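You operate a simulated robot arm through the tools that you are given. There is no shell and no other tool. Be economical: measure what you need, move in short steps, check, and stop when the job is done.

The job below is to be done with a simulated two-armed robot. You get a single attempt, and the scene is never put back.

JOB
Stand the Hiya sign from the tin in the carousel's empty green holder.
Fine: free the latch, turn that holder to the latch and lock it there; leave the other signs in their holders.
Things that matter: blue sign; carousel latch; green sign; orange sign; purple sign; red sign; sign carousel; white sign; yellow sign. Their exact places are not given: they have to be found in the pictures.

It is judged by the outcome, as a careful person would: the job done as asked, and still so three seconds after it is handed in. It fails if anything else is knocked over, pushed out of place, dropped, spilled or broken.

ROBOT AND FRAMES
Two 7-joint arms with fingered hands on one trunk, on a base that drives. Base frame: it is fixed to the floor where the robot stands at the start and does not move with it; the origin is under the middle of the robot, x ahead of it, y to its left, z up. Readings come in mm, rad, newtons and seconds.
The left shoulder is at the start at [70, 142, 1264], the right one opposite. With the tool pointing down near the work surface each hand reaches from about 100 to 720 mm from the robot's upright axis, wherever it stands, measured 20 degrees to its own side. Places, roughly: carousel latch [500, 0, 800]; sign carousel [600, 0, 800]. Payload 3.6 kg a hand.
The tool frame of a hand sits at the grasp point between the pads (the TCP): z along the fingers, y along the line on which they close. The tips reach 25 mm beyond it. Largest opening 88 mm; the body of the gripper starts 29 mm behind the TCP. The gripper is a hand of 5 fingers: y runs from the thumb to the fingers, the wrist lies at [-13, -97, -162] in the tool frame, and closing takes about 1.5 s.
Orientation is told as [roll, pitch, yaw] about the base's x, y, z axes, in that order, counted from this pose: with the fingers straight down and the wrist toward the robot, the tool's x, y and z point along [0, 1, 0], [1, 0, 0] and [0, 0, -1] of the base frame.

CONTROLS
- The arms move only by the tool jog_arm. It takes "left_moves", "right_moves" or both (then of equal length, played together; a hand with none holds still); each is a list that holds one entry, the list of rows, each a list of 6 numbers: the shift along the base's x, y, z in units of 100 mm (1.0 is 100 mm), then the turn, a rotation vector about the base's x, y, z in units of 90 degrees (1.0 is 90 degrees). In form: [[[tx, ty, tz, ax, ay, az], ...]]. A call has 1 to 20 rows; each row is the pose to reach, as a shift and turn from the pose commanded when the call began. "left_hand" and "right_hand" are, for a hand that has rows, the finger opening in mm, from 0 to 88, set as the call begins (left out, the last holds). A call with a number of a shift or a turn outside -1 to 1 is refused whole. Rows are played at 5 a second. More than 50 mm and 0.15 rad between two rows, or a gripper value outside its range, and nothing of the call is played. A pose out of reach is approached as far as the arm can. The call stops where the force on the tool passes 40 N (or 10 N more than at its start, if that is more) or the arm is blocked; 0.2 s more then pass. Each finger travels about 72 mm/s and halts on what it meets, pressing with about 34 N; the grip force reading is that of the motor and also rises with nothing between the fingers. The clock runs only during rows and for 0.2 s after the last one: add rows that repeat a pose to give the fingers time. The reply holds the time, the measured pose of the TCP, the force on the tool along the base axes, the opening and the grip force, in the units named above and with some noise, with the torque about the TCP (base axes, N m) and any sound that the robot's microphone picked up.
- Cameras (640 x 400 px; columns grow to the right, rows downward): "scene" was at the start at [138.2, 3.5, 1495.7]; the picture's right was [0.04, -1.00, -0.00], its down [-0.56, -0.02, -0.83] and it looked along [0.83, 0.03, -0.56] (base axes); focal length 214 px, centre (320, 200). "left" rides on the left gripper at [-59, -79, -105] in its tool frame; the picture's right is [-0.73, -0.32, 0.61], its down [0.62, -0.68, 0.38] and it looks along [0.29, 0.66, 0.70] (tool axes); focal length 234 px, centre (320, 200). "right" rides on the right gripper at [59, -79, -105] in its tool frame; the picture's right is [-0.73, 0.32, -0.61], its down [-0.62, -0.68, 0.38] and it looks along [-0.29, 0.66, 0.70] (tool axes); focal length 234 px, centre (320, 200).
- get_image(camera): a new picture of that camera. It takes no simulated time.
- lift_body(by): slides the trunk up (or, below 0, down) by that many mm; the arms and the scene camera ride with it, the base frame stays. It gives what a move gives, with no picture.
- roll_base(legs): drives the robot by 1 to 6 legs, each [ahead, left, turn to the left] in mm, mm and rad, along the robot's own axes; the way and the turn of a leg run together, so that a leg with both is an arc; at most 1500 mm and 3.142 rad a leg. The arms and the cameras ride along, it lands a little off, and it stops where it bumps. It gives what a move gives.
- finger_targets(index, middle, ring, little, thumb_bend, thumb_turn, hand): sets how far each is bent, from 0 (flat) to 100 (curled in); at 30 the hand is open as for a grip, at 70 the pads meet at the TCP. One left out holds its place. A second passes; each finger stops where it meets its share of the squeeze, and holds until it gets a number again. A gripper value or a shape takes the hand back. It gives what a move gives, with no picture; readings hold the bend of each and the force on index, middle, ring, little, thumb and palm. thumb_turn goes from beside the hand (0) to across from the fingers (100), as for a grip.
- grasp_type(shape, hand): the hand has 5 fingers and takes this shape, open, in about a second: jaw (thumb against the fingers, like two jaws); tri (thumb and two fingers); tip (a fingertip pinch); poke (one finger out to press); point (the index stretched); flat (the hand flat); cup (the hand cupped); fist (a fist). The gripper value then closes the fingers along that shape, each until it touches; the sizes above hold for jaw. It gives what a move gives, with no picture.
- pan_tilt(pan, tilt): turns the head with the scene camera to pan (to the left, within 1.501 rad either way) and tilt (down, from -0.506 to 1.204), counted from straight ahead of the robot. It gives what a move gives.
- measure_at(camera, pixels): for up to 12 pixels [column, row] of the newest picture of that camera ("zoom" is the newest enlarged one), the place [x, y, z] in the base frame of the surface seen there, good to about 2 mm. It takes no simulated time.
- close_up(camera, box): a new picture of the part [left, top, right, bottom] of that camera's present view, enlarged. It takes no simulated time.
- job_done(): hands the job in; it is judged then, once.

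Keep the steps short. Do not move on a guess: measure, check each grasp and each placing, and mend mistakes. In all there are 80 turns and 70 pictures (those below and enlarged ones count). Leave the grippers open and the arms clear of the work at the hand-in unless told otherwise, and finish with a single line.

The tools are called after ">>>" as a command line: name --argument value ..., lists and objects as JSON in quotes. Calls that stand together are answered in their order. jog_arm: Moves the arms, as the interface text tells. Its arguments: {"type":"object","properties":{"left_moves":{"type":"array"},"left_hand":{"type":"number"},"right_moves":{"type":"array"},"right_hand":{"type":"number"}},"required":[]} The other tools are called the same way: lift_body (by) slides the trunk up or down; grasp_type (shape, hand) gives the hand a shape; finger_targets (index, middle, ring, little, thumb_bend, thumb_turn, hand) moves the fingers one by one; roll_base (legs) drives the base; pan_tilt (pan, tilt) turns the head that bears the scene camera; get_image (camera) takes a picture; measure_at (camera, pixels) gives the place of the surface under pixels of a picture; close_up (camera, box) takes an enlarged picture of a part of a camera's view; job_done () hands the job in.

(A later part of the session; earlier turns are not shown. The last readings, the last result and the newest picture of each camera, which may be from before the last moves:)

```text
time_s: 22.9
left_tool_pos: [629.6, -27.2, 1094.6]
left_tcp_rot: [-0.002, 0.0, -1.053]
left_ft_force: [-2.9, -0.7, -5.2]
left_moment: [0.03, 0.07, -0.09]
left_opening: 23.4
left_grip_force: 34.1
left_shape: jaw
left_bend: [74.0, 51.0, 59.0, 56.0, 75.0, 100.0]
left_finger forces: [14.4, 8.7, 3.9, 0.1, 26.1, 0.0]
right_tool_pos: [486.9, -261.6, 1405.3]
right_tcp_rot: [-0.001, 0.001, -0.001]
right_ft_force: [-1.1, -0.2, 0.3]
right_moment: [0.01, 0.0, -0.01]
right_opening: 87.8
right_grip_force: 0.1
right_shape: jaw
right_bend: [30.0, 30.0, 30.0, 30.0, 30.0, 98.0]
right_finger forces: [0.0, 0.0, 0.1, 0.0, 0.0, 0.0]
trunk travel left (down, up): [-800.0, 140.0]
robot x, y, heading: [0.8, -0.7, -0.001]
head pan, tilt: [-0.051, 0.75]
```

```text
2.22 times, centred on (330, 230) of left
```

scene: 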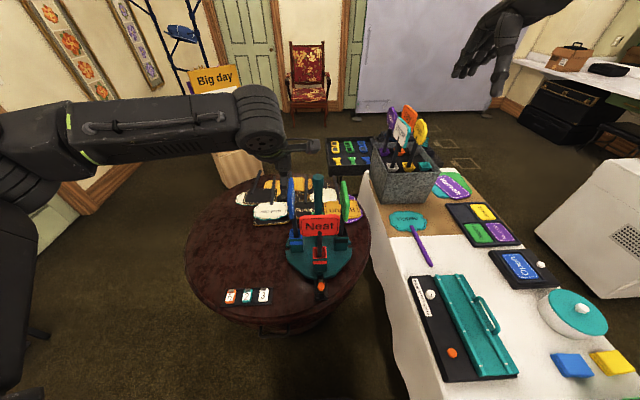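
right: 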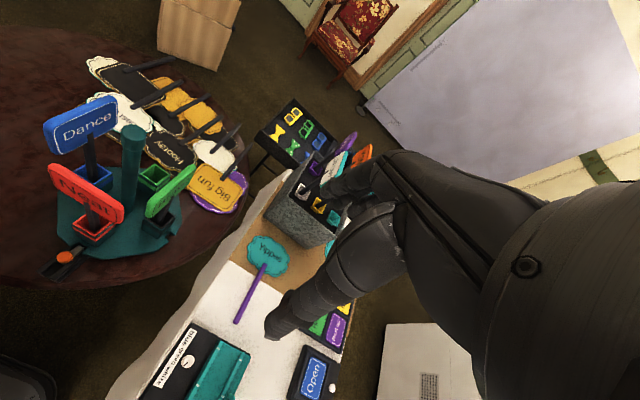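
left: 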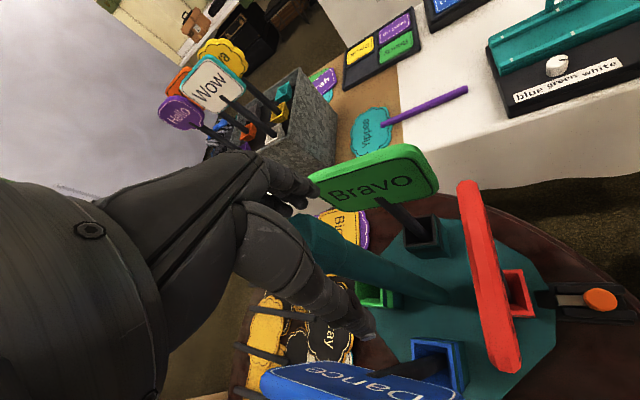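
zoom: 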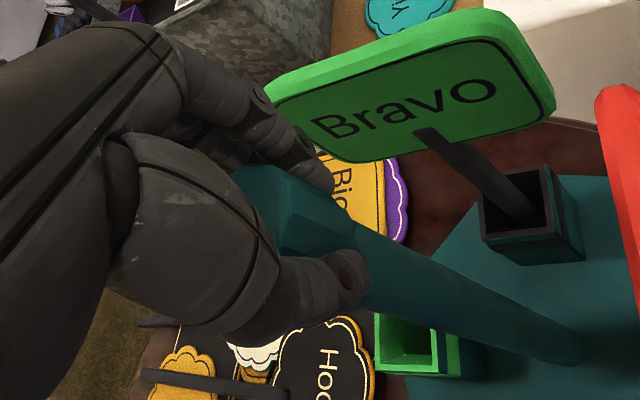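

The post is gripped (34 N). I test-turn about 24° ccw.

>>> jog_arm --left_moves '[[[0, 0, 0, 0, 0, 0.07], [0, 0, 0, 0, 0, 0.14], [0, 0, 0, 0, 0, 0.21], [0, 0, 0, 0, 0, 0.28]]]'

>>> get_image --camera "scene"

```text
time_s: 23.9
left_tool_pos: [630.7, -29.0, 1094.8]
left_tcp_rot: [-0.001, 0.0, -0.611]
left_ft_force: [1.9, -5.3, -3.3]
left_moment: [-0.16, -0.12, -0.02]
left_opening: 23.2
left_grip_force: 34.2
left_shape: jaw
left_bend: [74.0, 51.0, 60.0, 56.0, 76.0, 99.0]
left_finger forces: [18.7, 10.7, 3.6, 0.1, 24.6, 0.0]
right_tool_pos: [488.4, -264.7, 1404.4]
right_tcp_rot: [0.0, -0.001, -0.001]
right_ft_force: [0.6, 0.5, 0.4]
right_moment: [0.01, 0.02, 0.02]
right_opening: 87.6
right_grip_force: 0.0
right_shape: jaw
right_bend: [30.0, 30.0, 30.0, 30.0, 30.0, 98.0]
right_finger forces: [0.0, 0.1, 0.0, 0.0, 0.1, 0.0]
trunk travel left (down, up): [-800.0, 140.0]
robot x, y, heading: [1.7, 2.5, -0.003]
head pan, tilt: [-0.051, 0.75]
```

```text
40 pictures are left
```

scene: 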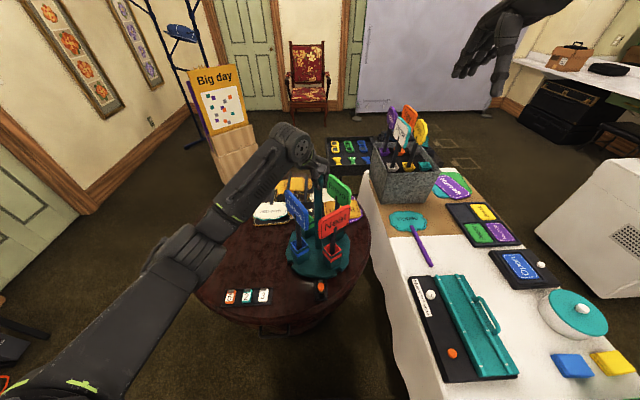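

The carousel turns freely with the post. I go on turning by 81°.

>>> jog_arm --left_moves '[[[0, 0, 0, 0, 0, 0.08], [0, 0, 0, 0, 0, 0.16], [0, 0, 0, 0, 0, 0.24], [0, 0, 0, 0, 0, 0.32], [0, 0, 0, 0, 0, 0.4], [0, 0, 0, 0, 0, 0.48], [0, 0, 0, 0, 0, 0.56], [0, 0, 0, 0, 0, 0.64], [0, 0, 0, 0, 0, 0.72], [0, 0, 0, 0, 0, 0.8], [0, 0, 0, 0, 0, 0.9]]]'

>>> get_image --camera "scene"

```text
refused: row 11 steps farther than a row can; nothing moved
```

```text
39 pictures are left
```

scene: 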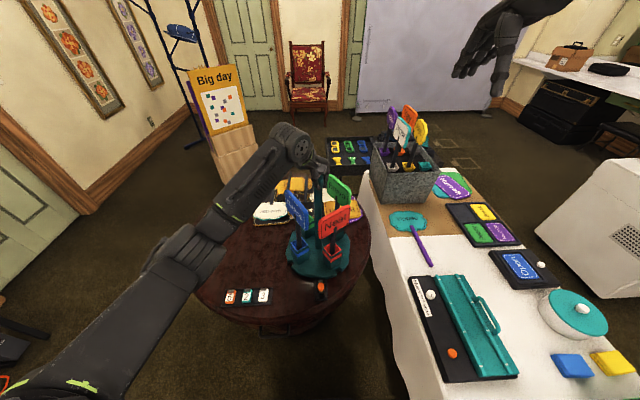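

Last row stepped too far; I redo it with 0.08 steps.

>>> jog_arm --left_moves '[[[0, 0, 0, 0, 0, 0.08], [0, 0, 0, 0, 0, 0.16], [0, 0, 0, 0, 0, 0.24], [0, 0, 0, 0, 0, 0.32], [0, 0, 0, 0, 0, 0.4], [0, 0, 0, 0, 0, 0.48], [0, 0, 0, 0, 0, 0.56], [0, 0, 0, 0, 0, 0.64], [0, 0, 0, 0, 0, 0.72], [0, 0, 0, 0, 0, 0.8], [0, 0, 0, 0, 0, 0.88]]]'

>>> get_image --camera "scene"

```text
time_s: 26.3
left_tool_pos: [633.2, -27.0, 1092.3]
left_tcp_rot: [0.004, -0.001, 0.772]
left_ft_force: [16.2, -3.2, 4.1]
left_moment: [0.26, -0.39, -0.01]
left_opening: 21.9
left_grip_force: 34.1
left_shape: jaw
left_bend: [73.0, 53.0, 62.0, 56.0, 79.0, 90.0]
left_finger forces: [19.2, 10.8, 0.1, 0.0, 27.1, 0.1]
right_tool_pos: [491.8, -264.2, 1403.7]
right_tcp_rot: [0.002, 0.004, 0.0]
right_ft_force: [0.4, 0.4, 0.4]
right_moment: [0.01, -0.01, 0.01]
right_opening: 87.6
right_grip_force: 0.1
right_shape: jaw
right_bend: [30.0, 30.0, 30.0, 30.0, 30.0, 98.0]
right_finger forces: [0.0, 0.1, 0.0, 0.0, 0.1, 0.0]
trunk travel left (down, up): [-800.0, 140.0]
robot x, y, heading: [-1.8, 1.5, 0.001]
head pan, tilt: [-0.051, 0.75]
```

```text
38 pictures are left
```

scene: 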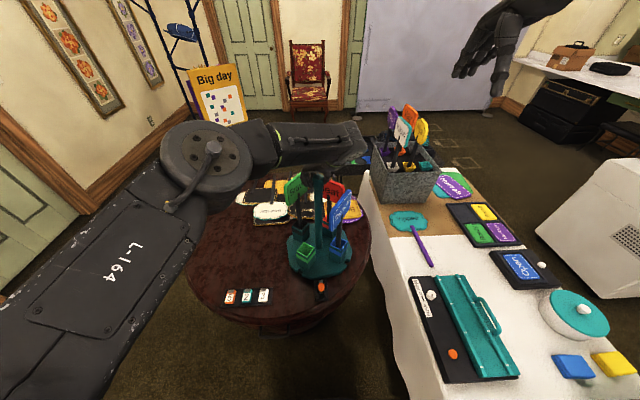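

>>> close_up --camera "scene" --box '[265, 165, 375, 300]'

>>> measure_at --camera "scene" --pixels '[[320, 287], [303, 252], [341, 245], [303, 256], [338, 252]]'

```text
2.96 times, centred on (320, 232) of scene
```

zoom: 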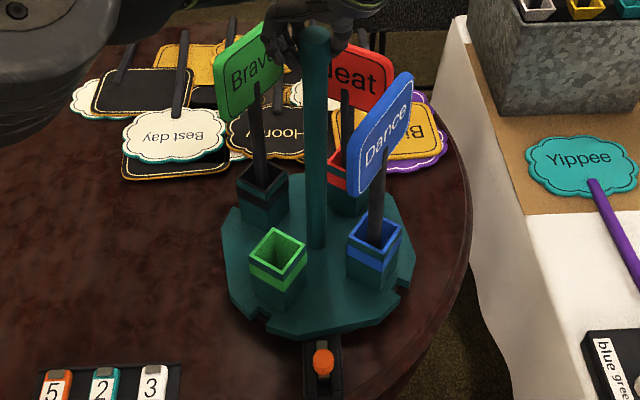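

```text
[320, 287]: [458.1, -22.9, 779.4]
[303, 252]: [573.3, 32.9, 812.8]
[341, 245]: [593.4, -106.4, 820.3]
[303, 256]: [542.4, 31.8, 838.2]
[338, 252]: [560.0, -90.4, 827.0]
```

The green holder is now about 40° short of the latch (it turned more than the hand did). I continue slowly by 25° and measure again.

>>> jog_arm --left_moves '[[[0, 0, 0, 0, 0, 0.04], [0, 0, 0, 0, 0, 0.08], [0, 0, 0, 0, 0, 0.12], [0, 0, 0, 0, 0, 0.16], [0, 0, 0, 0, 0, 0.2], [0, 0, 0, 0, 0, 0.24], [0, 0, 0, 0, 0, 0.24]]]'

>>> close_up --camera "scene" --box '[265, 165, 375, 300]'

```text
time_s: 27.6
left_tool_pos: [625.8, -29.3, 1085.2]
left_tcp_rot: [-0.024, -0.005, 1.075]
left_ft_force: [32.0, -1.6, -4.8]
left_moment: [0.23, -0.15, -0.22]
left_opening: 19.0
left_grip_force: 34.2
left_shape: jaw
left_bend: [73.0, 59.0, 62.0, 56.0, 83.0, 83.0]
left_finger forces: [24.0, 7.3, 0.0, 0.1, 37.7, 0.0]
left hand out of reach, approached as far as the arm can: row 5, 6
right_tool_pos: [495.9, -262.7, 1400.6]
right_tcp_rot: [0.002, 0.004, -0.002]
right_ft_force: [-0.8, -0.3, -0.1]
right_moment: [0.04, 0.01, 0.0]
right_opening: 87.8
right_grip_force: 0.1
right_shape: jaw
right_bend: [30.0, 30.0, 30.0, 30.0, 30.0, 98.0]
right_finger forces: [0.0, 0.0, 0.1, 0.0, 0.1, 0.0]
trunk travel left (down, up): [-800.0, 140.0]
robot x, y, heading: [2.9, 0.9, 0.001]
head pan, tilt: [-0.051, 0.75]
stopped in row 6 (left hand): the force on the tool passed its limit (the readings are from after the stop); the commanded pose is now the measured one
```

```text
2.96 times, centred on (320, 232) of scene
```

zoom: 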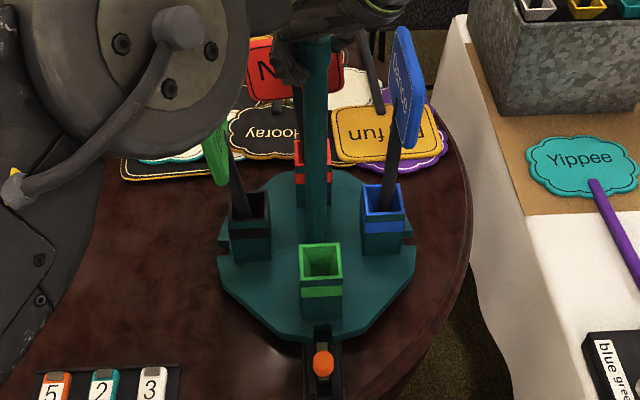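

The holder is now about at the latch. The arm is at its reach limit, so I open the fingers in place, then check.

>>> jog_arm --left_moves '[[[0, 0, 0, 0, 0, 0], [0, 0, 0, 0, 0, 0], [0, 0, 0, 0, 0, 0], [0, 0, 0, 0, 0, 0], [0, 0, 0, 0, 0, 0]]]' --left_hand 88

>>> close_up --camera "scene" --box '[265, 165, 375, 300]'

>>> get_image --camera "left"

```text
time_s: 28.8
left_tool_pos: [615.7, -29.7, 1088.7]
left_tcp_rot: [-0.026, -0.004, 1.077]
left_ft_force: [0.2, -0.5, 0.4]
left_moment: [-0.01, 0.02, 0.01]
left_opening: 87.6
left_grip_force: 0.0
left_shape: jaw
left_bend: [30.0, 30.0, 30.0, 30.0, 30.0, 98.0]
left_finger forces: [0.0, 0.1, 0.0, 0.0, 0.0, 0.0]
right_tool_pos: [486.5, -262.8, 1406.3]
right_tcp_rot: [-0.001, 0.0, -0.002]
right_ft_force: [-0.7, -0.5, -0.6]
right_moment: [-0.02, 0.02, -0.01]
right_opening: 87.4
right_grip_force: 0.0
right_shape: jaw
right_bend: [30.0, 30.0, 30.0, 30.0, 30.0, 98.0]
right_finger forces: [0.0, 0.0, 0.0, 0.0, 0.0, 0.1]
trunk travel left (down, up): [-800.0, 140.0]
robot x, y, heading: [-0.1, 0.2, -0.002]
head pan, tilt: [-0.051, 0.75]
```

```text
2.96 times, centred on (320, 232) of scene
```

zoom: 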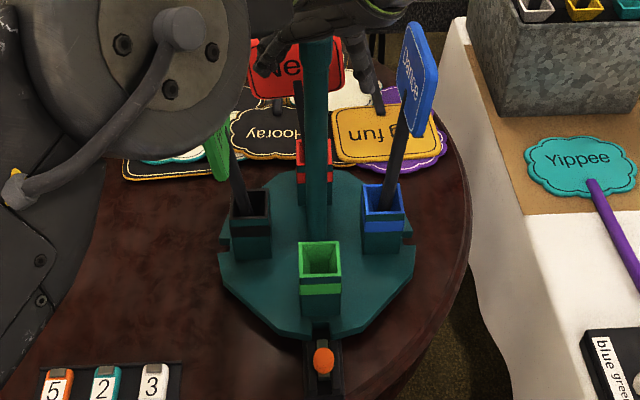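

```text
34 pictures are left
```

left: 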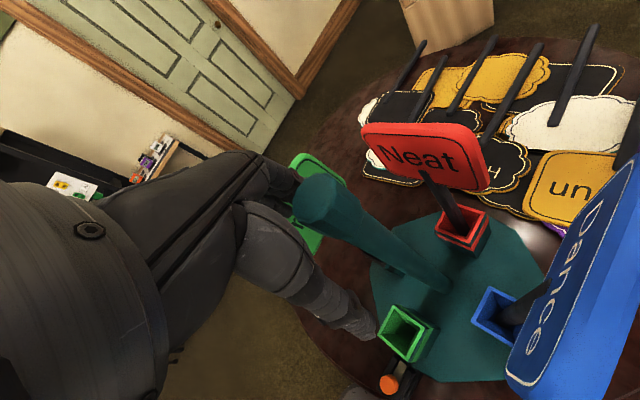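

Forces are zero and the holder stays. I raise the hand 100 mm, then unwind the yaw while backing toward the robot.

>>> jog_arm --left_moves '[[[0, 0, 0.3, 0, 0, 0], [0, 0, 0.6, 0, 0, 0], [0, 0, 1.0, 0, 0, 0], [-0.2, 0, 1.0, 0, 0, -0.09], [-0.4, 0.1, 1.0, 0, 0, -0.18], [-0.6, 0.2, 1.0, 0, 0, -0.27], [-0.8, 0.3, 1.0, 0, 0, -0.36], [-1.0, 0.5, 1.0, 0, 0, -0.45], [-1.0, 0.7, 1.0, 0, 0, -0.54], [-1.0, 0.9, 1.0, 0, 0, -0.63], [-1.0, 1.0, 1.0, 0, 0, -0.68]]]'

>>> jog_arm --left_moves '[[[-0.4, 0.2, 0, 0, 0, 0], [-0.8, 0.4, 0, 0, 0, 0], [-1.0, 0.7, 0, 0, 0, 0]]]'

>>> close_up --camera "scene" --box '[265, 165, 375, 300]'

>>> get_image --camera "left"

```text
time_s: 31.2
left_tool_pos: [516.3, 71.1, 1187.1]
left_tcp_rot: [-0.026, -0.006, 0.007]
left_ft_force: [-0.2, 0.0, 0.3]
left_moment: [-0.01, 0.01, -0.02]
left_opening: 87.7
left_grip_force: 0.1
left_shape: jaw
left_bend: [30.0, 30.0, 30.0, 30.0, 30.0, 98.0]
left_finger forces: [0.0, 0.1, 0.1, 0.1, 0.0, 0.0]
left hand out of reach, approached as far as the arm can: row 1, 2, 3
right_tool_pos: [487.3, -261.1, 1406.1]
right_tcp_rot: [0.001, 0.0, -0.002]
right_ft_force: [-1.5, -0.8, 0.3]
right_moment: [-0.04, -0.01, 0.0]
right_opening: 87.6
right_grip_force: 0.1
right_shape: jaw
right_bend: [30.0, 30.0, 30.0, 30.0, 30.0, 98.0]
right_finger forces: [0.0, 0.0, 0.0, 0.0, 0.0, 0.0]
trunk travel left (down, up): [-800.0, 140.0]
robot x, y, heading: [-0.4, 0.1, -0.001]
head pan, tilt: [-0.051, 0.75]
```

```text
time_s: 32.0
left_tool_pos: [416.4, 143.3, 1187.1]
left_tcp_rot: [-0.026, -0.003, 0.007]
left_ft_force: [0.1, -0.7, 0.2]
left_moment: [-0.06, 0.01, -0.01]
left_opening: 87.8
left_grip_force: 0.1
left_shape: jaw
left_bend: [30.0, 30.0, 30.0, 30.0, 30.0, 98.0]
left_finger forces: [0.0, 0.0, 0.0, 0.0, 0.0, 0.0]
right_tool_pos: [486.6, -260.5, 1405.8]
right_tcp_rot: [0.0, -0.002, -0.001]
right_ft_force: [-0.2, 0.9, -0.1]
right_moment: [0.01, -0.02, -0.02]
right_opening: 87.6
right_grip_force: 0.1
right_shape: jaw
right_bend: [30.0, 30.0, 30.0, 30.0, 30.0, 98.0]
right_finger forces: [0.1, 0.0, 0.1, 0.0, 0.0, 0.0]
trunk travel left (down, up): [-800.0, 140.0]
robot x, y, heading: [-1.3, 2.1, 0.001]
head pan, tilt: [-0.051, 0.75]
```

```text
2.96 times, centred on (320, 232) of scene
```

zoom: 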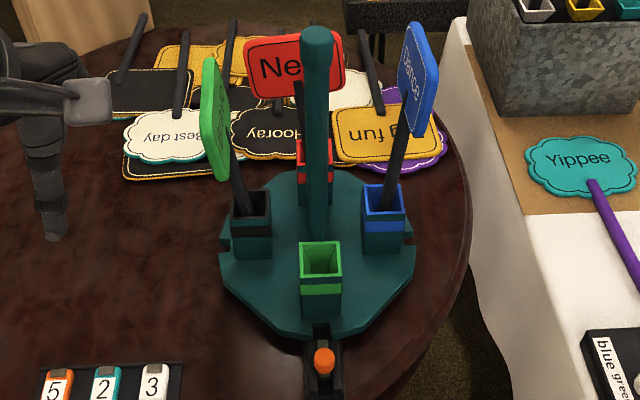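

```text
32 pictures are left
```

left: 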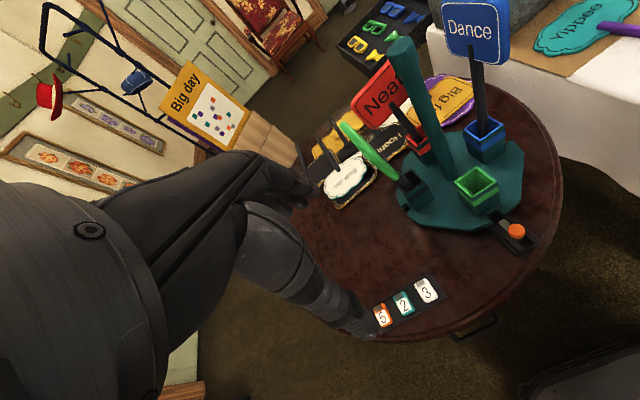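

All three signs are still in their holders and lean normally. I zoom on notch and bolt to check alignment.

>>> close_up --camera "scene" --box '[290, 240, 350, 300]'

>>> measure_at --camera "zoom" --pixels '[[276, 133], [362, 133], [310, 258], [343, 255], [322, 290], [318, 310], [318, 350], [278, 118], [362, 115], [285, 55], [360, 55], [300, 250]]'

>>> close_up --camera "left" --box '[440, 160, 580, 270]'

```text
6.67 times, centred on (320, 270) of scene
```

zoom: 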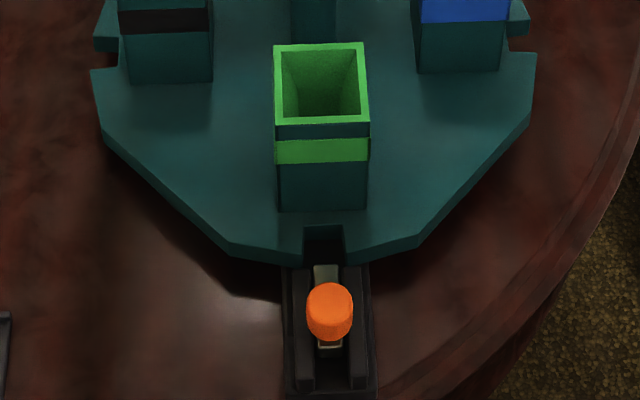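

```text
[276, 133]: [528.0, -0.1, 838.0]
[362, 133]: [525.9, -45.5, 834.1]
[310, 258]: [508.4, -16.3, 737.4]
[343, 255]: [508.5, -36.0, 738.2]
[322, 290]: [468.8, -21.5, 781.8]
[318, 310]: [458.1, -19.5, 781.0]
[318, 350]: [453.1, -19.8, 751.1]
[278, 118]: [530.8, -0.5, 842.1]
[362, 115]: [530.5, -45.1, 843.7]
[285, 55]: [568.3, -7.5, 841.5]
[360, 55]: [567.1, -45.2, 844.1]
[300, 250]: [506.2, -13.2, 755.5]
```

```text
3.64 times, centred on (510, 215) of left
```

zoom: 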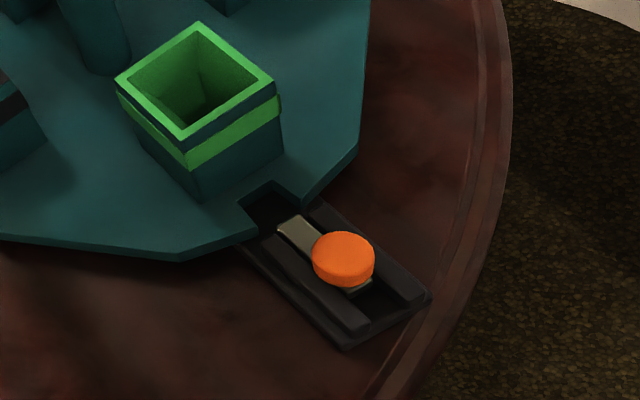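

Notch (y≈-24.5) and bolt (y≈-25) are aligned. I lower the trunk 250 mm again, take the tip shape, and move the index to the robot's side of the knob.

>>> lift_body --by -250

>>> grasp_type --hand "left" --shape "tip"

>>> jog_arm --left_moves '[[[-0.2, -0.3, 0, 0, 0, 0], [-0.36, -0.7, -0.2, 0, 0, 0], [-0.36, -1.0, -0.5, 0, 0, 0], [-0.36, -1.0, -0.87, 0, 0, 0]]]' --left_hand 60

>>> jog_arm --left_moves '[[[0, -0.35, 0, 0, 0, 0], [0, -0.68, 0, 0, 0, 0], [0, -0.68, -0.3, 0, 0, 0], [0, -0.68, -0.3, 0, 0, 0]]]'

>>> get_image --camera "left"

```text
time_s: 34.6
left_tool_pos: [415.9, 140.4, 937.2]
left_tcp_rot: [-0.024, -0.003, 0.006]
left_ft_force: [-0.3, 1.4, -0.2]
left_moment: [0.0, 0.03, 0.02]
left_opening: 87.8
left_grip_force: 0.1
left_shape: jaw
left_bend: [30.0, 30.0, 30.0, 30.0, 30.0, 98.0]
left_finger forces: [0.0, 0.0, 0.0, 0.0, 0.1, 0.0]
right_tool_pos: [488.5, -262.5, 1155.9]
right_tcp_rot: [0.001, 0.002, -0.003]
right_ft_force: [0.3, 0.3, -0.4]
right_moment: [0.0, 0.0, 0.01]
right_opening: 87.4
right_grip_force: 0.1
right_shape: jaw
right_bend: [30.0, 30.0, 30.0, 30.0, 30.0, 98.0]
right_finger forces: [0.1, 0.0, 0.0, 0.0, 0.0, 0.0]
trunk travel left (down, up): [-550.0, 390.0]
robot x, y, heading: [1.7, -1.5, 0.003]
head pan, tilt: [-0.051, 0.75]
```

```text
time_s: 35.5
left_tool_pos: [417.2, 140.8, 937.7]
left_tcp_rot: [-0.024, -0.004, 0.009]
left_ft_force: [0.2, 1.0, -0.5]
left_moment: [0.01, 0.02, 0.02]
left_opening: 87.9
left_grip_force: 0.1
left_shape: tip
left_bend: [30.0, 98.0, 99.0, 99.0, 30.0, 98.0]
left_finger forces: [0.0, 0.1, 0.0, 0.0, 0.0, 0.0]
right_tool_pos: [487.0, -261.1, 1156.2]
right_tcp_rot: [0.0, 0.001, -0.003]
right_ft_force: [0.3, -0.9, 0.1]
right_moment: [0.02, 0.03, 0.05]
right_opening: 87.9
right_grip_force: 0.0
right_shape: jaw
right_bend: [30.0, 30.0, 30.0, 30.0, 30.0, 98.0]
right_finger forces: [0.0, 0.1, 0.1, 0.0, 0.0, 0.1]
trunk travel left (down, up): [-550.0, 390.0]
robot x, y, heading: [2.6, -0.7, 0.002]
head pan, tilt: [-0.051, 0.75]
```

```text
time_s: 36.5
left_tool_pos: [383.6, 40.5, 849.0]
left_tcp_rot: [-0.026, -0.001, 0.009]
left_ft_force: [-0.1, 0.5, 0.6]
left_moment: [0.01, 0.01, 0.0]
left_opening: 60.2
left_grip_force: 0.1
left_shape: tip
left_bend: [29.0, 98.0, 99.0, 99.0, 59.0, 99.0]
left_finger forces: [0.0, 0.0, 0.1, 0.0, 0.0, 0.0]
right_tool_pos: [487.8, -261.6, 1155.1]
right_tcp_rot: [0.001, 0.0, -0.002]
right_ft_force: [0.8, -0.5, -0.3]
right_moment: [-0.02, 0.01, 0.0]
right_opening: 87.6
right_grip_force: 0.1
right_shape: jaw
right_bend: [30.0, 30.0, 30.0, 30.0, 30.0, 98.0]
right_finger forces: [0.0, 0.1, 0.0, 0.0, 0.0, 0.1]
trunk travel left (down, up): [-550.0, 390.0]
robot x, y, heading: [1.2, -5.1, 0.003]
head pan, tilt: [-0.051, 0.75]
```

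```text
time_s: 37.5
left_tool_pos: [384.1, -27.9, 817.5]
left_tcp_rot: [-0.024, -0.002, 0.006]
left_ft_force: [0.1, -0.2, -0.8]
left_moment: [-0.05, -0.01, 0.0]
left_opening: 60.2
left_grip_force: 0.1
left_shape: tip
left_bend: [29.0, 98.0, 99.0, 99.0, 59.0, 99.0]
left_finger forces: [0.0, 0.0, 0.0, 0.0, 0.1, 0.1]
right_tool_pos: [487.0, -262.0, 1155.5]
right_tcp_rot: [-0.001, -0.001, -0.002]
right_ft_force: [0.3, -0.2, -0.5]
right_moment: [0.03, -0.02, -0.01]
right_opening: 88.0
right_grip_force: 0.1
right_shape: jaw
right_bend: [30.0, 30.0, 30.0, 30.0, 30.0, 98.0]
right_finger forces: [0.0, 0.1, 0.1, 0.1, 0.0, 0.0]
trunk travel left (down, up): [-550.0, 390.0]
robot x, y, heading: [-5.4, 1.9, 0.001]
head pan, tilt: [-0.051, 0.75]
```

```text
29 pictures are left
```

left: 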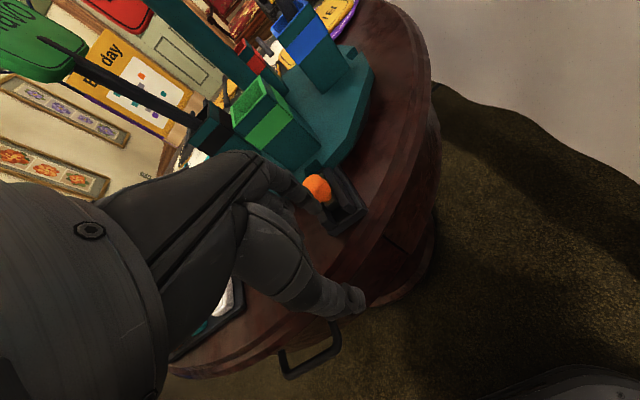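

Index back is near x≈430, knob's near edge ≈450. I descend 33 mm and push +x in 5 mm rows.

>>> jog_arm --left_moves '[[[0, 0.02, -0.2, 0, 0, 0], [0, 0.02, -0.33, 0, 0, 0], [0.1, 0.02, -0.33, 0, 0, 0], [0.2, 0.02, -0.33, 0, 0, 0], [0.25, 0.02, -0.33, 0, 0, 0], [0.3, 0.02, -0.33, 0, 0, 0], [0.35, 0.02, -0.33, 0, 0, 0], [0.38, 0.02, -0.33, 0, 0, 0]]]'

>>> close_up --camera "left" --box '[220, 140, 460, 310]'

```text
time_s: 39.3
left_tool_pos: [418.3, -24.0, 786.6]
left_tcp_rot: [-0.024, -0.003, 0.006]
left_ft_force: [-0.2, -0.9, -0.1]
left_moment: [0.03, 0.01, 0.01]
left_opening: 59.8
left_grip_force: 0.0
left_shape: tip
left_bend: [29.0, 98.0, 99.0, 99.0, 59.0, 99.0]
left_finger forces: [0.0, 0.0, 0.1, 0.0, 0.1, 0.1]
right_tool_pos: [486.8, -262.0, 1155.3]
right_tcp_rot: [-0.001, 0.001, -0.001]
right_ft_force: [-0.4, 0.2, 0.2]
right_moment: [0.0, 0.0, 0.0]
right_opening: 87.7
right_grip_force: 0.1
right_shape: jaw
right_bend: [30.0, 30.0, 30.0, 30.0, 30.0, 98.0]
right_finger forces: [0.1, 0.0, 0.1, 0.0, 0.1, 0.1]
trunk travel left (down, up): [-550.0, 390.0]
robot x, y, heading: [2.0, -0.9, 0.002]
head pan, tilt: [-0.051, 0.75]
```

```text
2.35 times, centred on (340, 225) of left
```

zoom: 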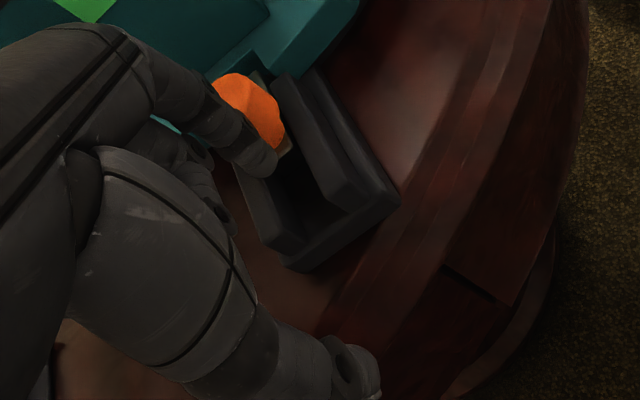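

No force yet; the finger is just in front of the knob. I push another 25 mm in small rows.

>>> jog_arm --left_moves '[[[0.04, 0, 0, 0, 0, 0], [0.08, 0, 0, 0, 0, 0], [0.12, 0, 0, 0, 0, 0], [0.16, 0, 0, 0, 0, 0], [0.2, 0, 0, 0, 0, 0], [0.24, 0, 0, 0, 0, 0]]]'

>>> close_up --camera "left" --box '[220, 140, 460, 310]'

```text
time_s: 40.7
left_tool_pos: [439.2, -26.0, 789.9]
left_tcp_rot: [-0.027, -0.008, 0.007]
left_ft_force: [-16.0, 1.0, 15.9]
left_moment: [0.03, -0.27, 0.01]
left_opening: 43.8
left_grip_force: 0.0
left_shape: tip
left_bend: [74.0, 98.0, 99.0, 99.0, 59.0, 99.0]
left_finger forces: [22.4, 0.0, 0.0, 0.1, 0.0, 0.1]
right_tool_pos: [482.4, -260.9, 1157.6]
right_tcp_rot: [0.001, -0.004, -0.001]
right_ft_force: [-0.8, -0.3, 0.8]
right_moment: [-0.01, 0.02, 0.02]
right_opening: 87.9
right_grip_force: 0.2
right_shape: jaw
right_bend: [30.0, 30.0, 30.0, 30.0, 30.0, 98.0]
right_finger forces: [0.1, 0.0, 0.0, 0.0, 0.0, 0.0]
trunk travel left (down, up): [-550.0, 390.0]
robot x, y, heading: [0.1, 1.4, -0.003]
head pan, tilt: [-0.051, 0.75]
```

```text
2.35 times, centred on (340, 225) of left
```

zoom: 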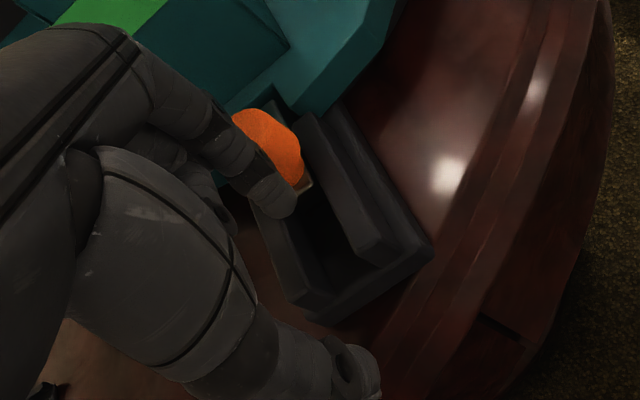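

The index just curls when pushed from behind, so I'll use the thumb. Back off, lift, then come down straddling the knob (index far side, thumb near side).

>>> jog_arm --left_moves '[[[-0.15, 0, 0, 0, 0, 0], [-0.25, 0, 0, 0, 0, 0], [-0.25, 0, 0.25, 0, 0, 0], [-0.25, 0, 0.45, 0, 0, 0], [0.0, 0, 0.45, 0, 0, 0], [0.17, 0, 0.45, 0, 0, 0], [0.17, 0, 0.45, 0, 0, 0]]]' --left_hand 66

>>> get_image --camera "left"

>>> close_up --camera "left" --box '[220, 140, 460, 310]'

>>> measure_at --camera "zoom" --pixels '[[265, 165], [345, 370], [330, 235], [300, 200]]'

```text
time_s: 42.3
left_tool_pos: [460.9, -23.9, 832.7]
left_tcp_rot: [-0.024, -0.004, 0.007]
left_ft_force: [-0.3, -0.1, 0.6]
left_moment: [0.0, -0.01, 0.0]
left_opening: 65.7
left_grip_force: 0.1
left_shape: tip
left_bend: [28.0, 98.0, 99.0, 99.0, 54.0, 99.0]
left_finger forces: [0.0, 0.0, 0.0, 0.1, 0.0, 0.0]
right_tool_pos: [487.1, -261.9, 1155.3]
right_tcp_rot: [0.002, 0.001, -0.001]
right_ft_force: [-0.4, 0.2, -1.4]
right_moment: [0.02, -0.01, -0.01]
right_opening: 87.6
right_grip_force: 0.1
right_shape: jaw
right_bend: [30.0, 30.0, 30.0, 30.0, 30.0, 98.0]
right_finger forces: [0.0, 0.0, 0.0, 0.0, 0.0, 0.0]
trunk travel left (down, up): [-550.0, 390.0]
robot x, y, heading: [2.0, 2.3, -0.0]
head pan, tilt: [-0.051, 0.75]
```

```text
26 pictures are left
```

left: 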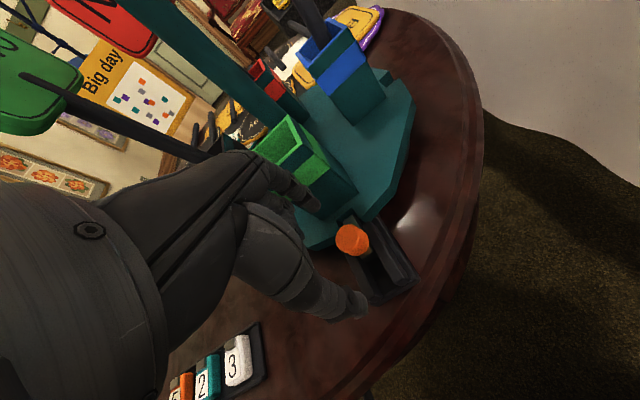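

```text
2.35 times, centred on (340, 225) of left
```

zoom: 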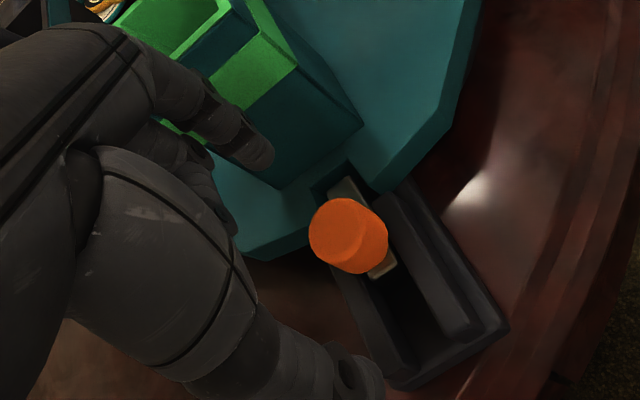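

```text
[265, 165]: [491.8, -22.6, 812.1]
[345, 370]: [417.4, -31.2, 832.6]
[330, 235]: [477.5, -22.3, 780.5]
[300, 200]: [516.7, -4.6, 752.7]
```

The bolt appears to have moved in already. I measure knob and bolt.

>>> measure_at --camera "zoom" --pixels '[[320, 205], [312, 235], [345, 225], [360, 245], [385, 265], [382, 272], [340, 190], [350, 185], [330, 170]]'

```text
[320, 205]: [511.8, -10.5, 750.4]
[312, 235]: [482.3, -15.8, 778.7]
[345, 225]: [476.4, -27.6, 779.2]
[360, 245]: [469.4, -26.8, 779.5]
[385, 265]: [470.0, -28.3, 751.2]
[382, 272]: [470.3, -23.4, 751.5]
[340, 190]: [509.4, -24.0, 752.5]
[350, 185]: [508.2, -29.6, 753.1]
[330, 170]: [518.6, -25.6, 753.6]
```

Bolt rear x≈469 and tip ≈510, same as the original locked position (468/510). I retract the left hand upward and aside, then compare in the scene view.

>>> jog_arm --left_moves '[[[-0.2, 0, 0.1, 0, 0, 0], [-0.5, 0.1, 0.4, 0, 0, 0], [-0.5, 0.4, 0.7, 0, 0, 0], [-0.6, 0.7, 1.0, 0, 0, 0], [-0.7, 1.0, 1.0, 0, 0, 0]]]' --left_hand 88

>>> jog_arm --left_moves '[[[-0.2, 0.3, 0.2, 0, 0, 0], [-0.4, 0.7, 0.5, 0, 0, 0], [-0.6, 1.0, 0.8, 0, 0, 0]]]'

>>> lift_body --by 250

>>> close_up --camera "scene" --box '[290, 240, 350, 300]'

>>> measure_at --camera "zoom" --pixels '[[326, 250], [326, 270], [326, 300], [326, 320], [326, 330], [275, 120], [368, 120], [283, 48], [362, 46]]'

```text
time_s: 43.5
left_tool_pos: [388.7, 76.9, 934.2]
left_tcp_rot: [-0.026, -0.004, 0.01]
left_ft_force: [0.4, 0.0, 0.4]
left_moment: [-0.05, -0.01, 0.0]
left_opening: 87.7
left_grip_force: 0.0
left_shape: tip
left_bend: [30.0, 98.0, 99.0, 99.0, 30.0, 98.0]
left_finger forces: [0.0, 0.0, 0.1, 0.0, 0.0, 0.1]
right_tool_pos: [487.3, -261.1, 1155.9]
right_tcp_rot: [-0.002, 0.001, -0.002]
right_ft_force: [0.0, 0.5, -0.3]
right_moment: [0.0, -0.02, -0.02]
right_opening: 87.6
right_grip_force: 0.0
right_shape: jaw
right_bend: [30.0, 30.0, 30.0, 30.0, 30.0, 98.0]
right_finger forces: [0.1, 0.0, 0.2, 0.0, 0.1, 0.1]
trunk travel left (down, up): [-550.0, 390.0]
robot x, y, heading: [1.8, 2.2, 0.001]
head pan, tilt: [-0.051, 0.75]
```

```text
refused: row 2 steps farther than a row can; nothing moved
```

```text
time_s: 46.0
left_tool_pos: [390.1, 75.2, 1183.9]
left_tcp_rot: [-0.024, -0.004, 0.009]
left_ft_force: [0.1, -0.3, -0.9]
left_moment: [0.0, -0.02, 0.0]
left_opening: 87.8
left_grip_force: 0.0
left_shape: tip
left_bend: [30.0, 98.0, 99.0, 99.0, 30.0, 98.0]
left_finger forces: [0.1, 0.1, 0.0, 0.0, 0.0, 0.0]
right_tool_pos: [487.5, -262.4, 1404.5]
right_tcp_rot: [0.0, 0.0, -0.003]
right_ft_force: [-0.2, 1.0, 0.7]
right_moment: [-0.02, 0.01, -0.01]
right_opening: 87.8
right_grip_force: 0.0
right_shape: jaw
right_bend: [30.0, 30.0, 30.0, 30.0, 30.0, 98.0]
right_finger forces: [0.0, 0.1, 0.0, 0.0, 0.0, 0.0]
trunk travel left (down, up): [-800.0, 140.0]
robot x, y, heading: [0.2, 0.2, 0.001]
head pan, tilt: [-0.051, 0.75]
```

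```text
6.67 times, centred on (320, 270) of scene
```

zoom: 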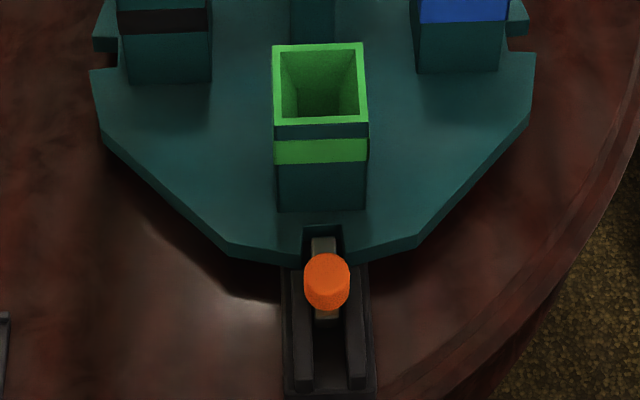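

```text
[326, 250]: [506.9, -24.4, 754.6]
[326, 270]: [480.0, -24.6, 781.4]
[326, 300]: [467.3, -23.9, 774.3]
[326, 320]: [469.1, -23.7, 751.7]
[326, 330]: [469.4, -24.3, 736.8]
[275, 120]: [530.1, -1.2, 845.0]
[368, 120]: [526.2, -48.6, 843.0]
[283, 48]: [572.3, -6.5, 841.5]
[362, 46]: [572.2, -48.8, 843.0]
```

Latched and locked as it was originally. Now the sign: I need to know how far I can drive, so I look down to the right in front of the base.

>>> pan_tilt --pan -0.6 --tilt 1.0

>>> get_image --camera "scene"

```text
time_s: 47.0
left_tool_pos: [389.9, 77.0, 1182.5]
left_tcp_rot: [-0.025, -0.002, 0.008]
left_ft_force: [-0.6, 0.0, -0.3]
left_moment: [0.01, 0.02, -0.01]
left_opening: 87.8
left_grip_force: 0.1
left_shape: tip
left_bend: [30.0, 98.0, 99.0, 99.0, 30.0, 98.0]
left_finger forces: [0.0, 0.0, 0.0, 0.0, 0.1, 0.0]
right_tool_pos: [487.0, -261.0, 1404.9]
right_tcp_rot: [-0.001, -0.001, -0.002]
right_ft_force: [0.4, -0.4, -0.9]
right_moment: [0.04, 0.01, -0.01]
right_opening: 88.2
right_grip_force: 0.1
right_shape: jaw
right_bend: [30.0, 30.0, 30.0, 30.0, 30.0, 98.0]
right_finger forces: [0.1, 0.0, 0.0, 0.1, 0.1, 0.0]
trunk travel left (down, up): [-800.0, 140.0]
robot x, y, heading: [0.7, -3.4, -0.003]
head pan, tilt: [-0.6, 1.0]
```

```text
23 pictures are left
```

scene: 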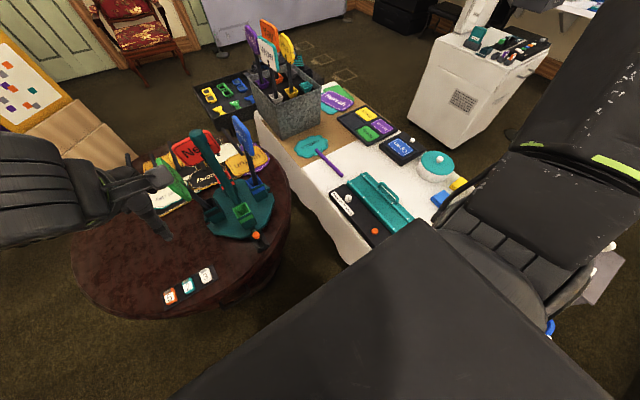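

>>> measure_at --camera "scene" --pixels '[[345, 262], [365, 245], [395, 235], [350, 225], [260, 115], [300, 175], [320, 205], [330, 250], [310, 100], [255, 85], [320, 85], [440, 190]]'

>>> close_up --camera "scene" --box '[240, 15, 320, 105]'

>>> measure_at --camera "scene" --pixels '[[288, 50], [286, 42], [289, 60], [284, 48], [291, 45], [291, 56], [282, 80], [283, 90], [278, 88], [287, 92], [285, 70], [263, 52]]'

```text
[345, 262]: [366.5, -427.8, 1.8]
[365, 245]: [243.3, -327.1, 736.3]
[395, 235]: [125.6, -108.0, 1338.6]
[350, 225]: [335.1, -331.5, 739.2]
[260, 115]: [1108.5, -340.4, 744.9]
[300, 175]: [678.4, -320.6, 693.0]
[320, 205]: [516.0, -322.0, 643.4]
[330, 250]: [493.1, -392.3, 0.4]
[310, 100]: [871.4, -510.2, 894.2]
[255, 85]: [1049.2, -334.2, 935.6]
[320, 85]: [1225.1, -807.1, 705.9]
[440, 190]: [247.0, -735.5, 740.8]
```

```text
4.44 times, centred on (280, 60) of scene
```

zoom: 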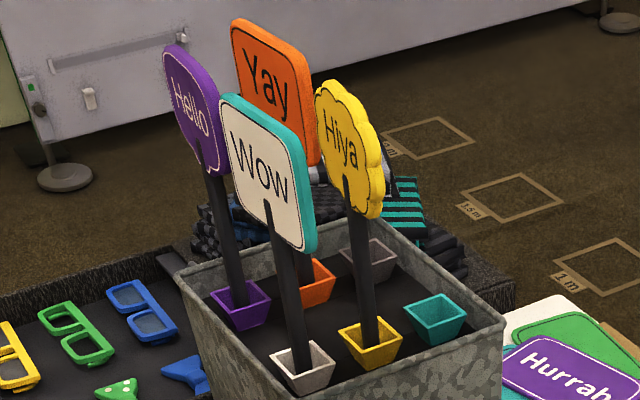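

```text
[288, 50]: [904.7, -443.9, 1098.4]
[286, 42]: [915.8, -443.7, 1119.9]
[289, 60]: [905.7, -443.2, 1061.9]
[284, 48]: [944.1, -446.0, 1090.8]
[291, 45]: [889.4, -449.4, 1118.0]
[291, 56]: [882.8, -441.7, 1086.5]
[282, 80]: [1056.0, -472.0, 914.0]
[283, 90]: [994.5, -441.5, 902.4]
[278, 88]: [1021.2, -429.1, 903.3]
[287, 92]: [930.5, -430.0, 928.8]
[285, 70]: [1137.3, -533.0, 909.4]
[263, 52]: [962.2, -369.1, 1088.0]
```

The Hiya face plane is y≈-443 (facing +y), head x≈880–950, z≈1050–1140. I must drive ahead some; the left-hand camera can see the robot's base front, so I measure that and the table's edge there.

>>> get_image --camera "left"

>>> get_image --camera "right"

```text
21 pictures are left
```

left: 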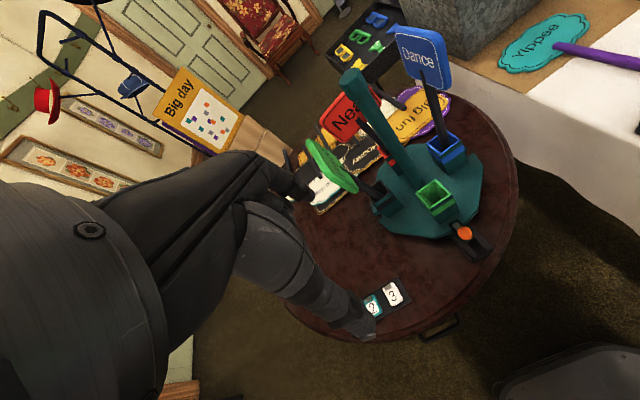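

```text
20 pictures are left
```

right: 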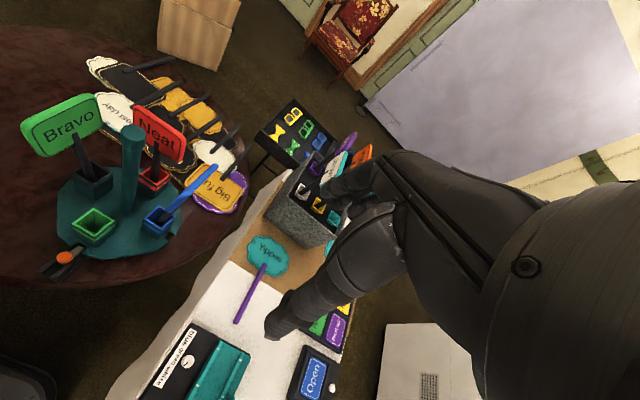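

>>> measure_at --camera "left" --pixels '[[560, 375], [520, 380], [600, 350], [630, 350], [500, 392], [540, 355], [455, 335], [480, 300], [430, 330], [500, 260], [440, 345], [380, 345]]'

>>> measure_at --camera "right" --pixels '[[20, 370], [40, 390], [50, 380], [10, 355], [115, 395], [150, 350], [60, 290], [30, 285], [215, 270], [100, 330]]'

```text
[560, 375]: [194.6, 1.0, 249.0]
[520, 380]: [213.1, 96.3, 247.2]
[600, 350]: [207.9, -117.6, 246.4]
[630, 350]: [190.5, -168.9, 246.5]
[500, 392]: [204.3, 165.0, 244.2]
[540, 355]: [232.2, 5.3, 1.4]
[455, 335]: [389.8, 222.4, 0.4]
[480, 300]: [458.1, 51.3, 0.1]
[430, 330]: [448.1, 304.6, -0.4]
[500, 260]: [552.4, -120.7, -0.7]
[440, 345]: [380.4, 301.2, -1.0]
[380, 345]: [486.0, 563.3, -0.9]
```

```text
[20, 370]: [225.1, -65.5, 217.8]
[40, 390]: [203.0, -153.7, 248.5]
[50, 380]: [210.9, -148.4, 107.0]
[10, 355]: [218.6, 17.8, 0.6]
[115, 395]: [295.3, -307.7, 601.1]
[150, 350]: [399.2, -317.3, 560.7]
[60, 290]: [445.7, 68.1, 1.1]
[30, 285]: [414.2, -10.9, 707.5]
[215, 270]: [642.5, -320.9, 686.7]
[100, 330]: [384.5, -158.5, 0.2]
```

Base front is x≈230, round table's foot is beyond ≈460 and its rim ≈415; white table edge y≈-320. Driving 190 mm straight ahead is safe. First I pull the left hand back, then drive.

>>> jog_arm --left_moves '[[[-0.3, 0.3, 0, 0, 0, 0], [-0.6, 0.6, 0.1, 0, 0, 0], [-0.9, 0.9, 0.2, 0, 0, 0]]]'

>>> roll_base --legs '[[185, 0, 0]]'

>>> pan_tilt --pan -0.6 --tilt 0.7

>>> get_image --camera "scene"

```text
time_s: 47.8
left_tool_pos: [355.1, 155.1, 1247.2]
left_tcp_rot: [-0.026, 0.0, 0.008]
left_ft_force: [-0.2, 0.7, -0.4]
left_moment: [0.01, -0.02, 0.02]
left_opening: 87.6
left_grip_force: 0.0
left_shape: tip
left_bend: [30.0, 98.0, 99.0, 99.0, 30.0, 98.0]
left_finger forces: [0.0, 0.1, 0.0, 0.1, 0.1, 0.0]
left hand out of reach, approached as far as the arm can: row 1, 2, 3
right_tool_pos: [485.8, -261.1, 1407.4]
right_tcp_rot: [-0.001, -0.001, -0.004]
right_ft_force: [-0.2, 0.1, 0.2]
right_moment: [0.01, 0.0, 0.05]
right_opening: 87.6
right_grip_force: 0.0
right_shape: jaw
right_bend: [30.0, 30.0, 30.0, 30.0, 30.0, 98.0]
right_finger forces: [0.0, 0.0, 0.1, 0.0, 0.0, 0.1]
trunk travel left (down, up): [-800.0, 140.0]
robot x, y, heading: [2.5, 1.2, 0.0]
head pan, tilt: [-0.6, 1.0]
```

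```text
time_s: 49.3
left_tool_pos: [536.4, 155.1, 1248.8]
left_tcp_rot: [-0.024, -0.004, 0.012]
left_ft_force: [-0.3, -0.3, -1.1]
left_moment: [-0.02, 0.0, 0.0]
left_opening: 87.8
left_grip_force: 0.0
left_shape: tip
left_bend: [30.0, 98.0, 99.0, 99.0, 30.0, 98.0]
left_finger forces: [0.0, 0.1, 0.0, 0.0, 0.1, 0.1]
right_tool_pos: [668.5, -259.9, 1406.9]
right_tcp_rot: [0.0, -0.004, 0.004]
right_ft_force: [0.5, 1.1, 0.4]
right_moment: [-0.02, -0.03, 0.0]
right_opening: 87.6
right_grip_force: 0.0
right_shape: jaw
right_bend: [30.0, 30.0, 30.0, 30.0, 30.0, 98.0]
right_finger forces: [0.1, 0.0, 0.0, 0.0, 0.1, 0.1]
trunk travel left (down, up): [-800.0, 140.0]
robot x, y, heading: [184.8, 3.0, 0.004]
head pan, tilt: [-0.6, 1.0]
```

```text
time_s: 50.1
left_tool_pos: [540.0, 154.9, 1246.3]
left_tcp_rot: [-0.025, 0.0, 0.012]
left_ft_force: [-0.8, 0.2, 0.4]
left_moment: [0.01, 0.0, -0.02]
left_opening: 87.5
left_grip_force: 0.0
left_shape: tip
left_bend: [30.0, 98.0, 99.0, 99.0, 30.0, 98.0]
left_finger forces: [0.0, 0.0, 0.1, 0.1, 0.1, 0.0]
right_tool_pos: [674.2, -258.6, 1404.9]
right_tcp_rot: [0.0, -0.001, 0.004]
right_ft_force: [-0.2, -0.7, 0.4]
right_moment: [0.03, 0.02, 0.04]
right_opening: 87.6
right_grip_force: 0.1
right_shape: jaw
right_bend: [30.0, 30.0, 30.0, 30.0, 30.0, 98.0]
right_finger forces: [0.0, 0.1, 0.1, 0.0, 0.0, 0.1]
trunk travel left (down, up): [-800.0, 140.0]
robot x, y, heading: [184.5, 3.2, 0.007]
head pan, tilt: [-0.6, 0.7]
```

```text
19 pictures are left
```

scene: 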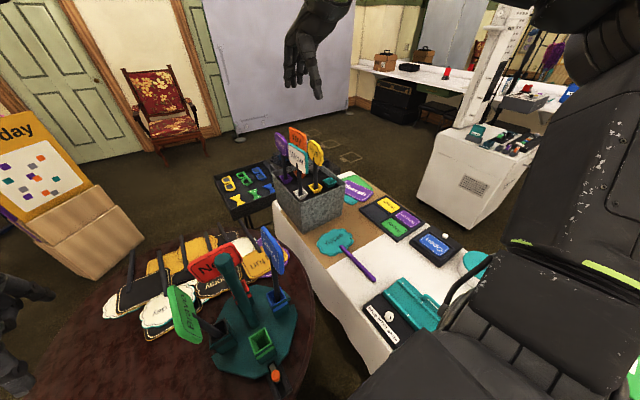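

Robot is now at x≈185. I turn the right hand so it points forward-down at 45° with the closing line along y (thumb on +y), while moving toward the tin.

>>> jog_arm --right_moves '[[[0.05, -0.08, -0.08, 0.03, -0.03, -0.073], [0.1, -0.16, -0.16, 0.06, -0.06, -0.145], [0.15, -0.24, -0.24, 0.09, -0.09, -0.218], [0.2, -0.32, -0.32, 0.12, -0.12, -0.29], [0.25, -0.4, -0.4, 0.15, -0.15, -0.363], [0.3, -0.48, -0.48, 0.18, -0.18, -0.436], [0.35, -0.56, -0.56, 0.211, -0.211, -0.508], [0.4, -0.64, -0.64, 0.241, -0.241, -0.581], [0.45, -0.72, -0.72, 0.271, -0.271, -0.654], [0.5, -0.8, -0.8, 0.301, -0.301, -0.726], [0.55, -0.88, -0.88, 0.331, -0.331, -0.799], [0.6, -0.95, -0.95, 0.361, -0.361, -0.871], [0.6, -1.0, -1.0, 0.391, -0.391, -0.944], [0.6, -1.0, -1.0, 0.391, -0.391, -0.944]]]'

>>> get_image --camera "right"

```text
time_s: 53.1
left_tool_pos: [538.7, 154.9, 1246.7]
left_tcp_rot: [-0.026, 0.0, 0.013]
left_ft_force: [0.0, -0.6, 1.1]
left_moment: [-0.01, 0.03, 0.02]
left_opening: 87.8
left_grip_force: 0.0
left_shape: tip
left_bend: [30.0, 98.0, 99.0, 99.0, 30.0, 98.0]
left_finger forces: [0.1, 0.0, 0.1, 0.1, 0.0, 0.0]
right_tool_pos: [730.7, -360.3, 1303.6]
right_tcp_rot: [0.786, -0.001, -1.57]
right_ft_force: [-0.5, -1.0, -0.4]
right_moment: [-0.02, 0.03, 0.01]
right_opening: 87.8
right_grip_force: 0.1
right_shape: jaw
right_bend: [30.0, 30.0, 30.0, 30.0, 30.0, 98.0]
right_finger forces: [0.1, 0.0, 0.1, 0.1, 0.0, 0.0]
trunk travel left (down, up): [-800.0, 140.0]
robot x, y, heading: [182.7, 0.6, 0.002]
head pan, tilt: [-0.6, 0.7]
```

```text
18 pictures are left
```

right: 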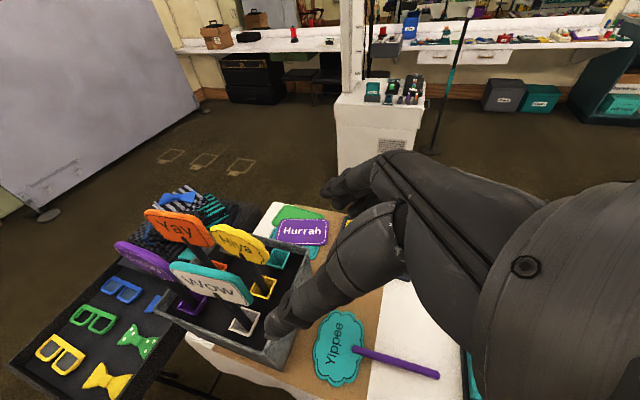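

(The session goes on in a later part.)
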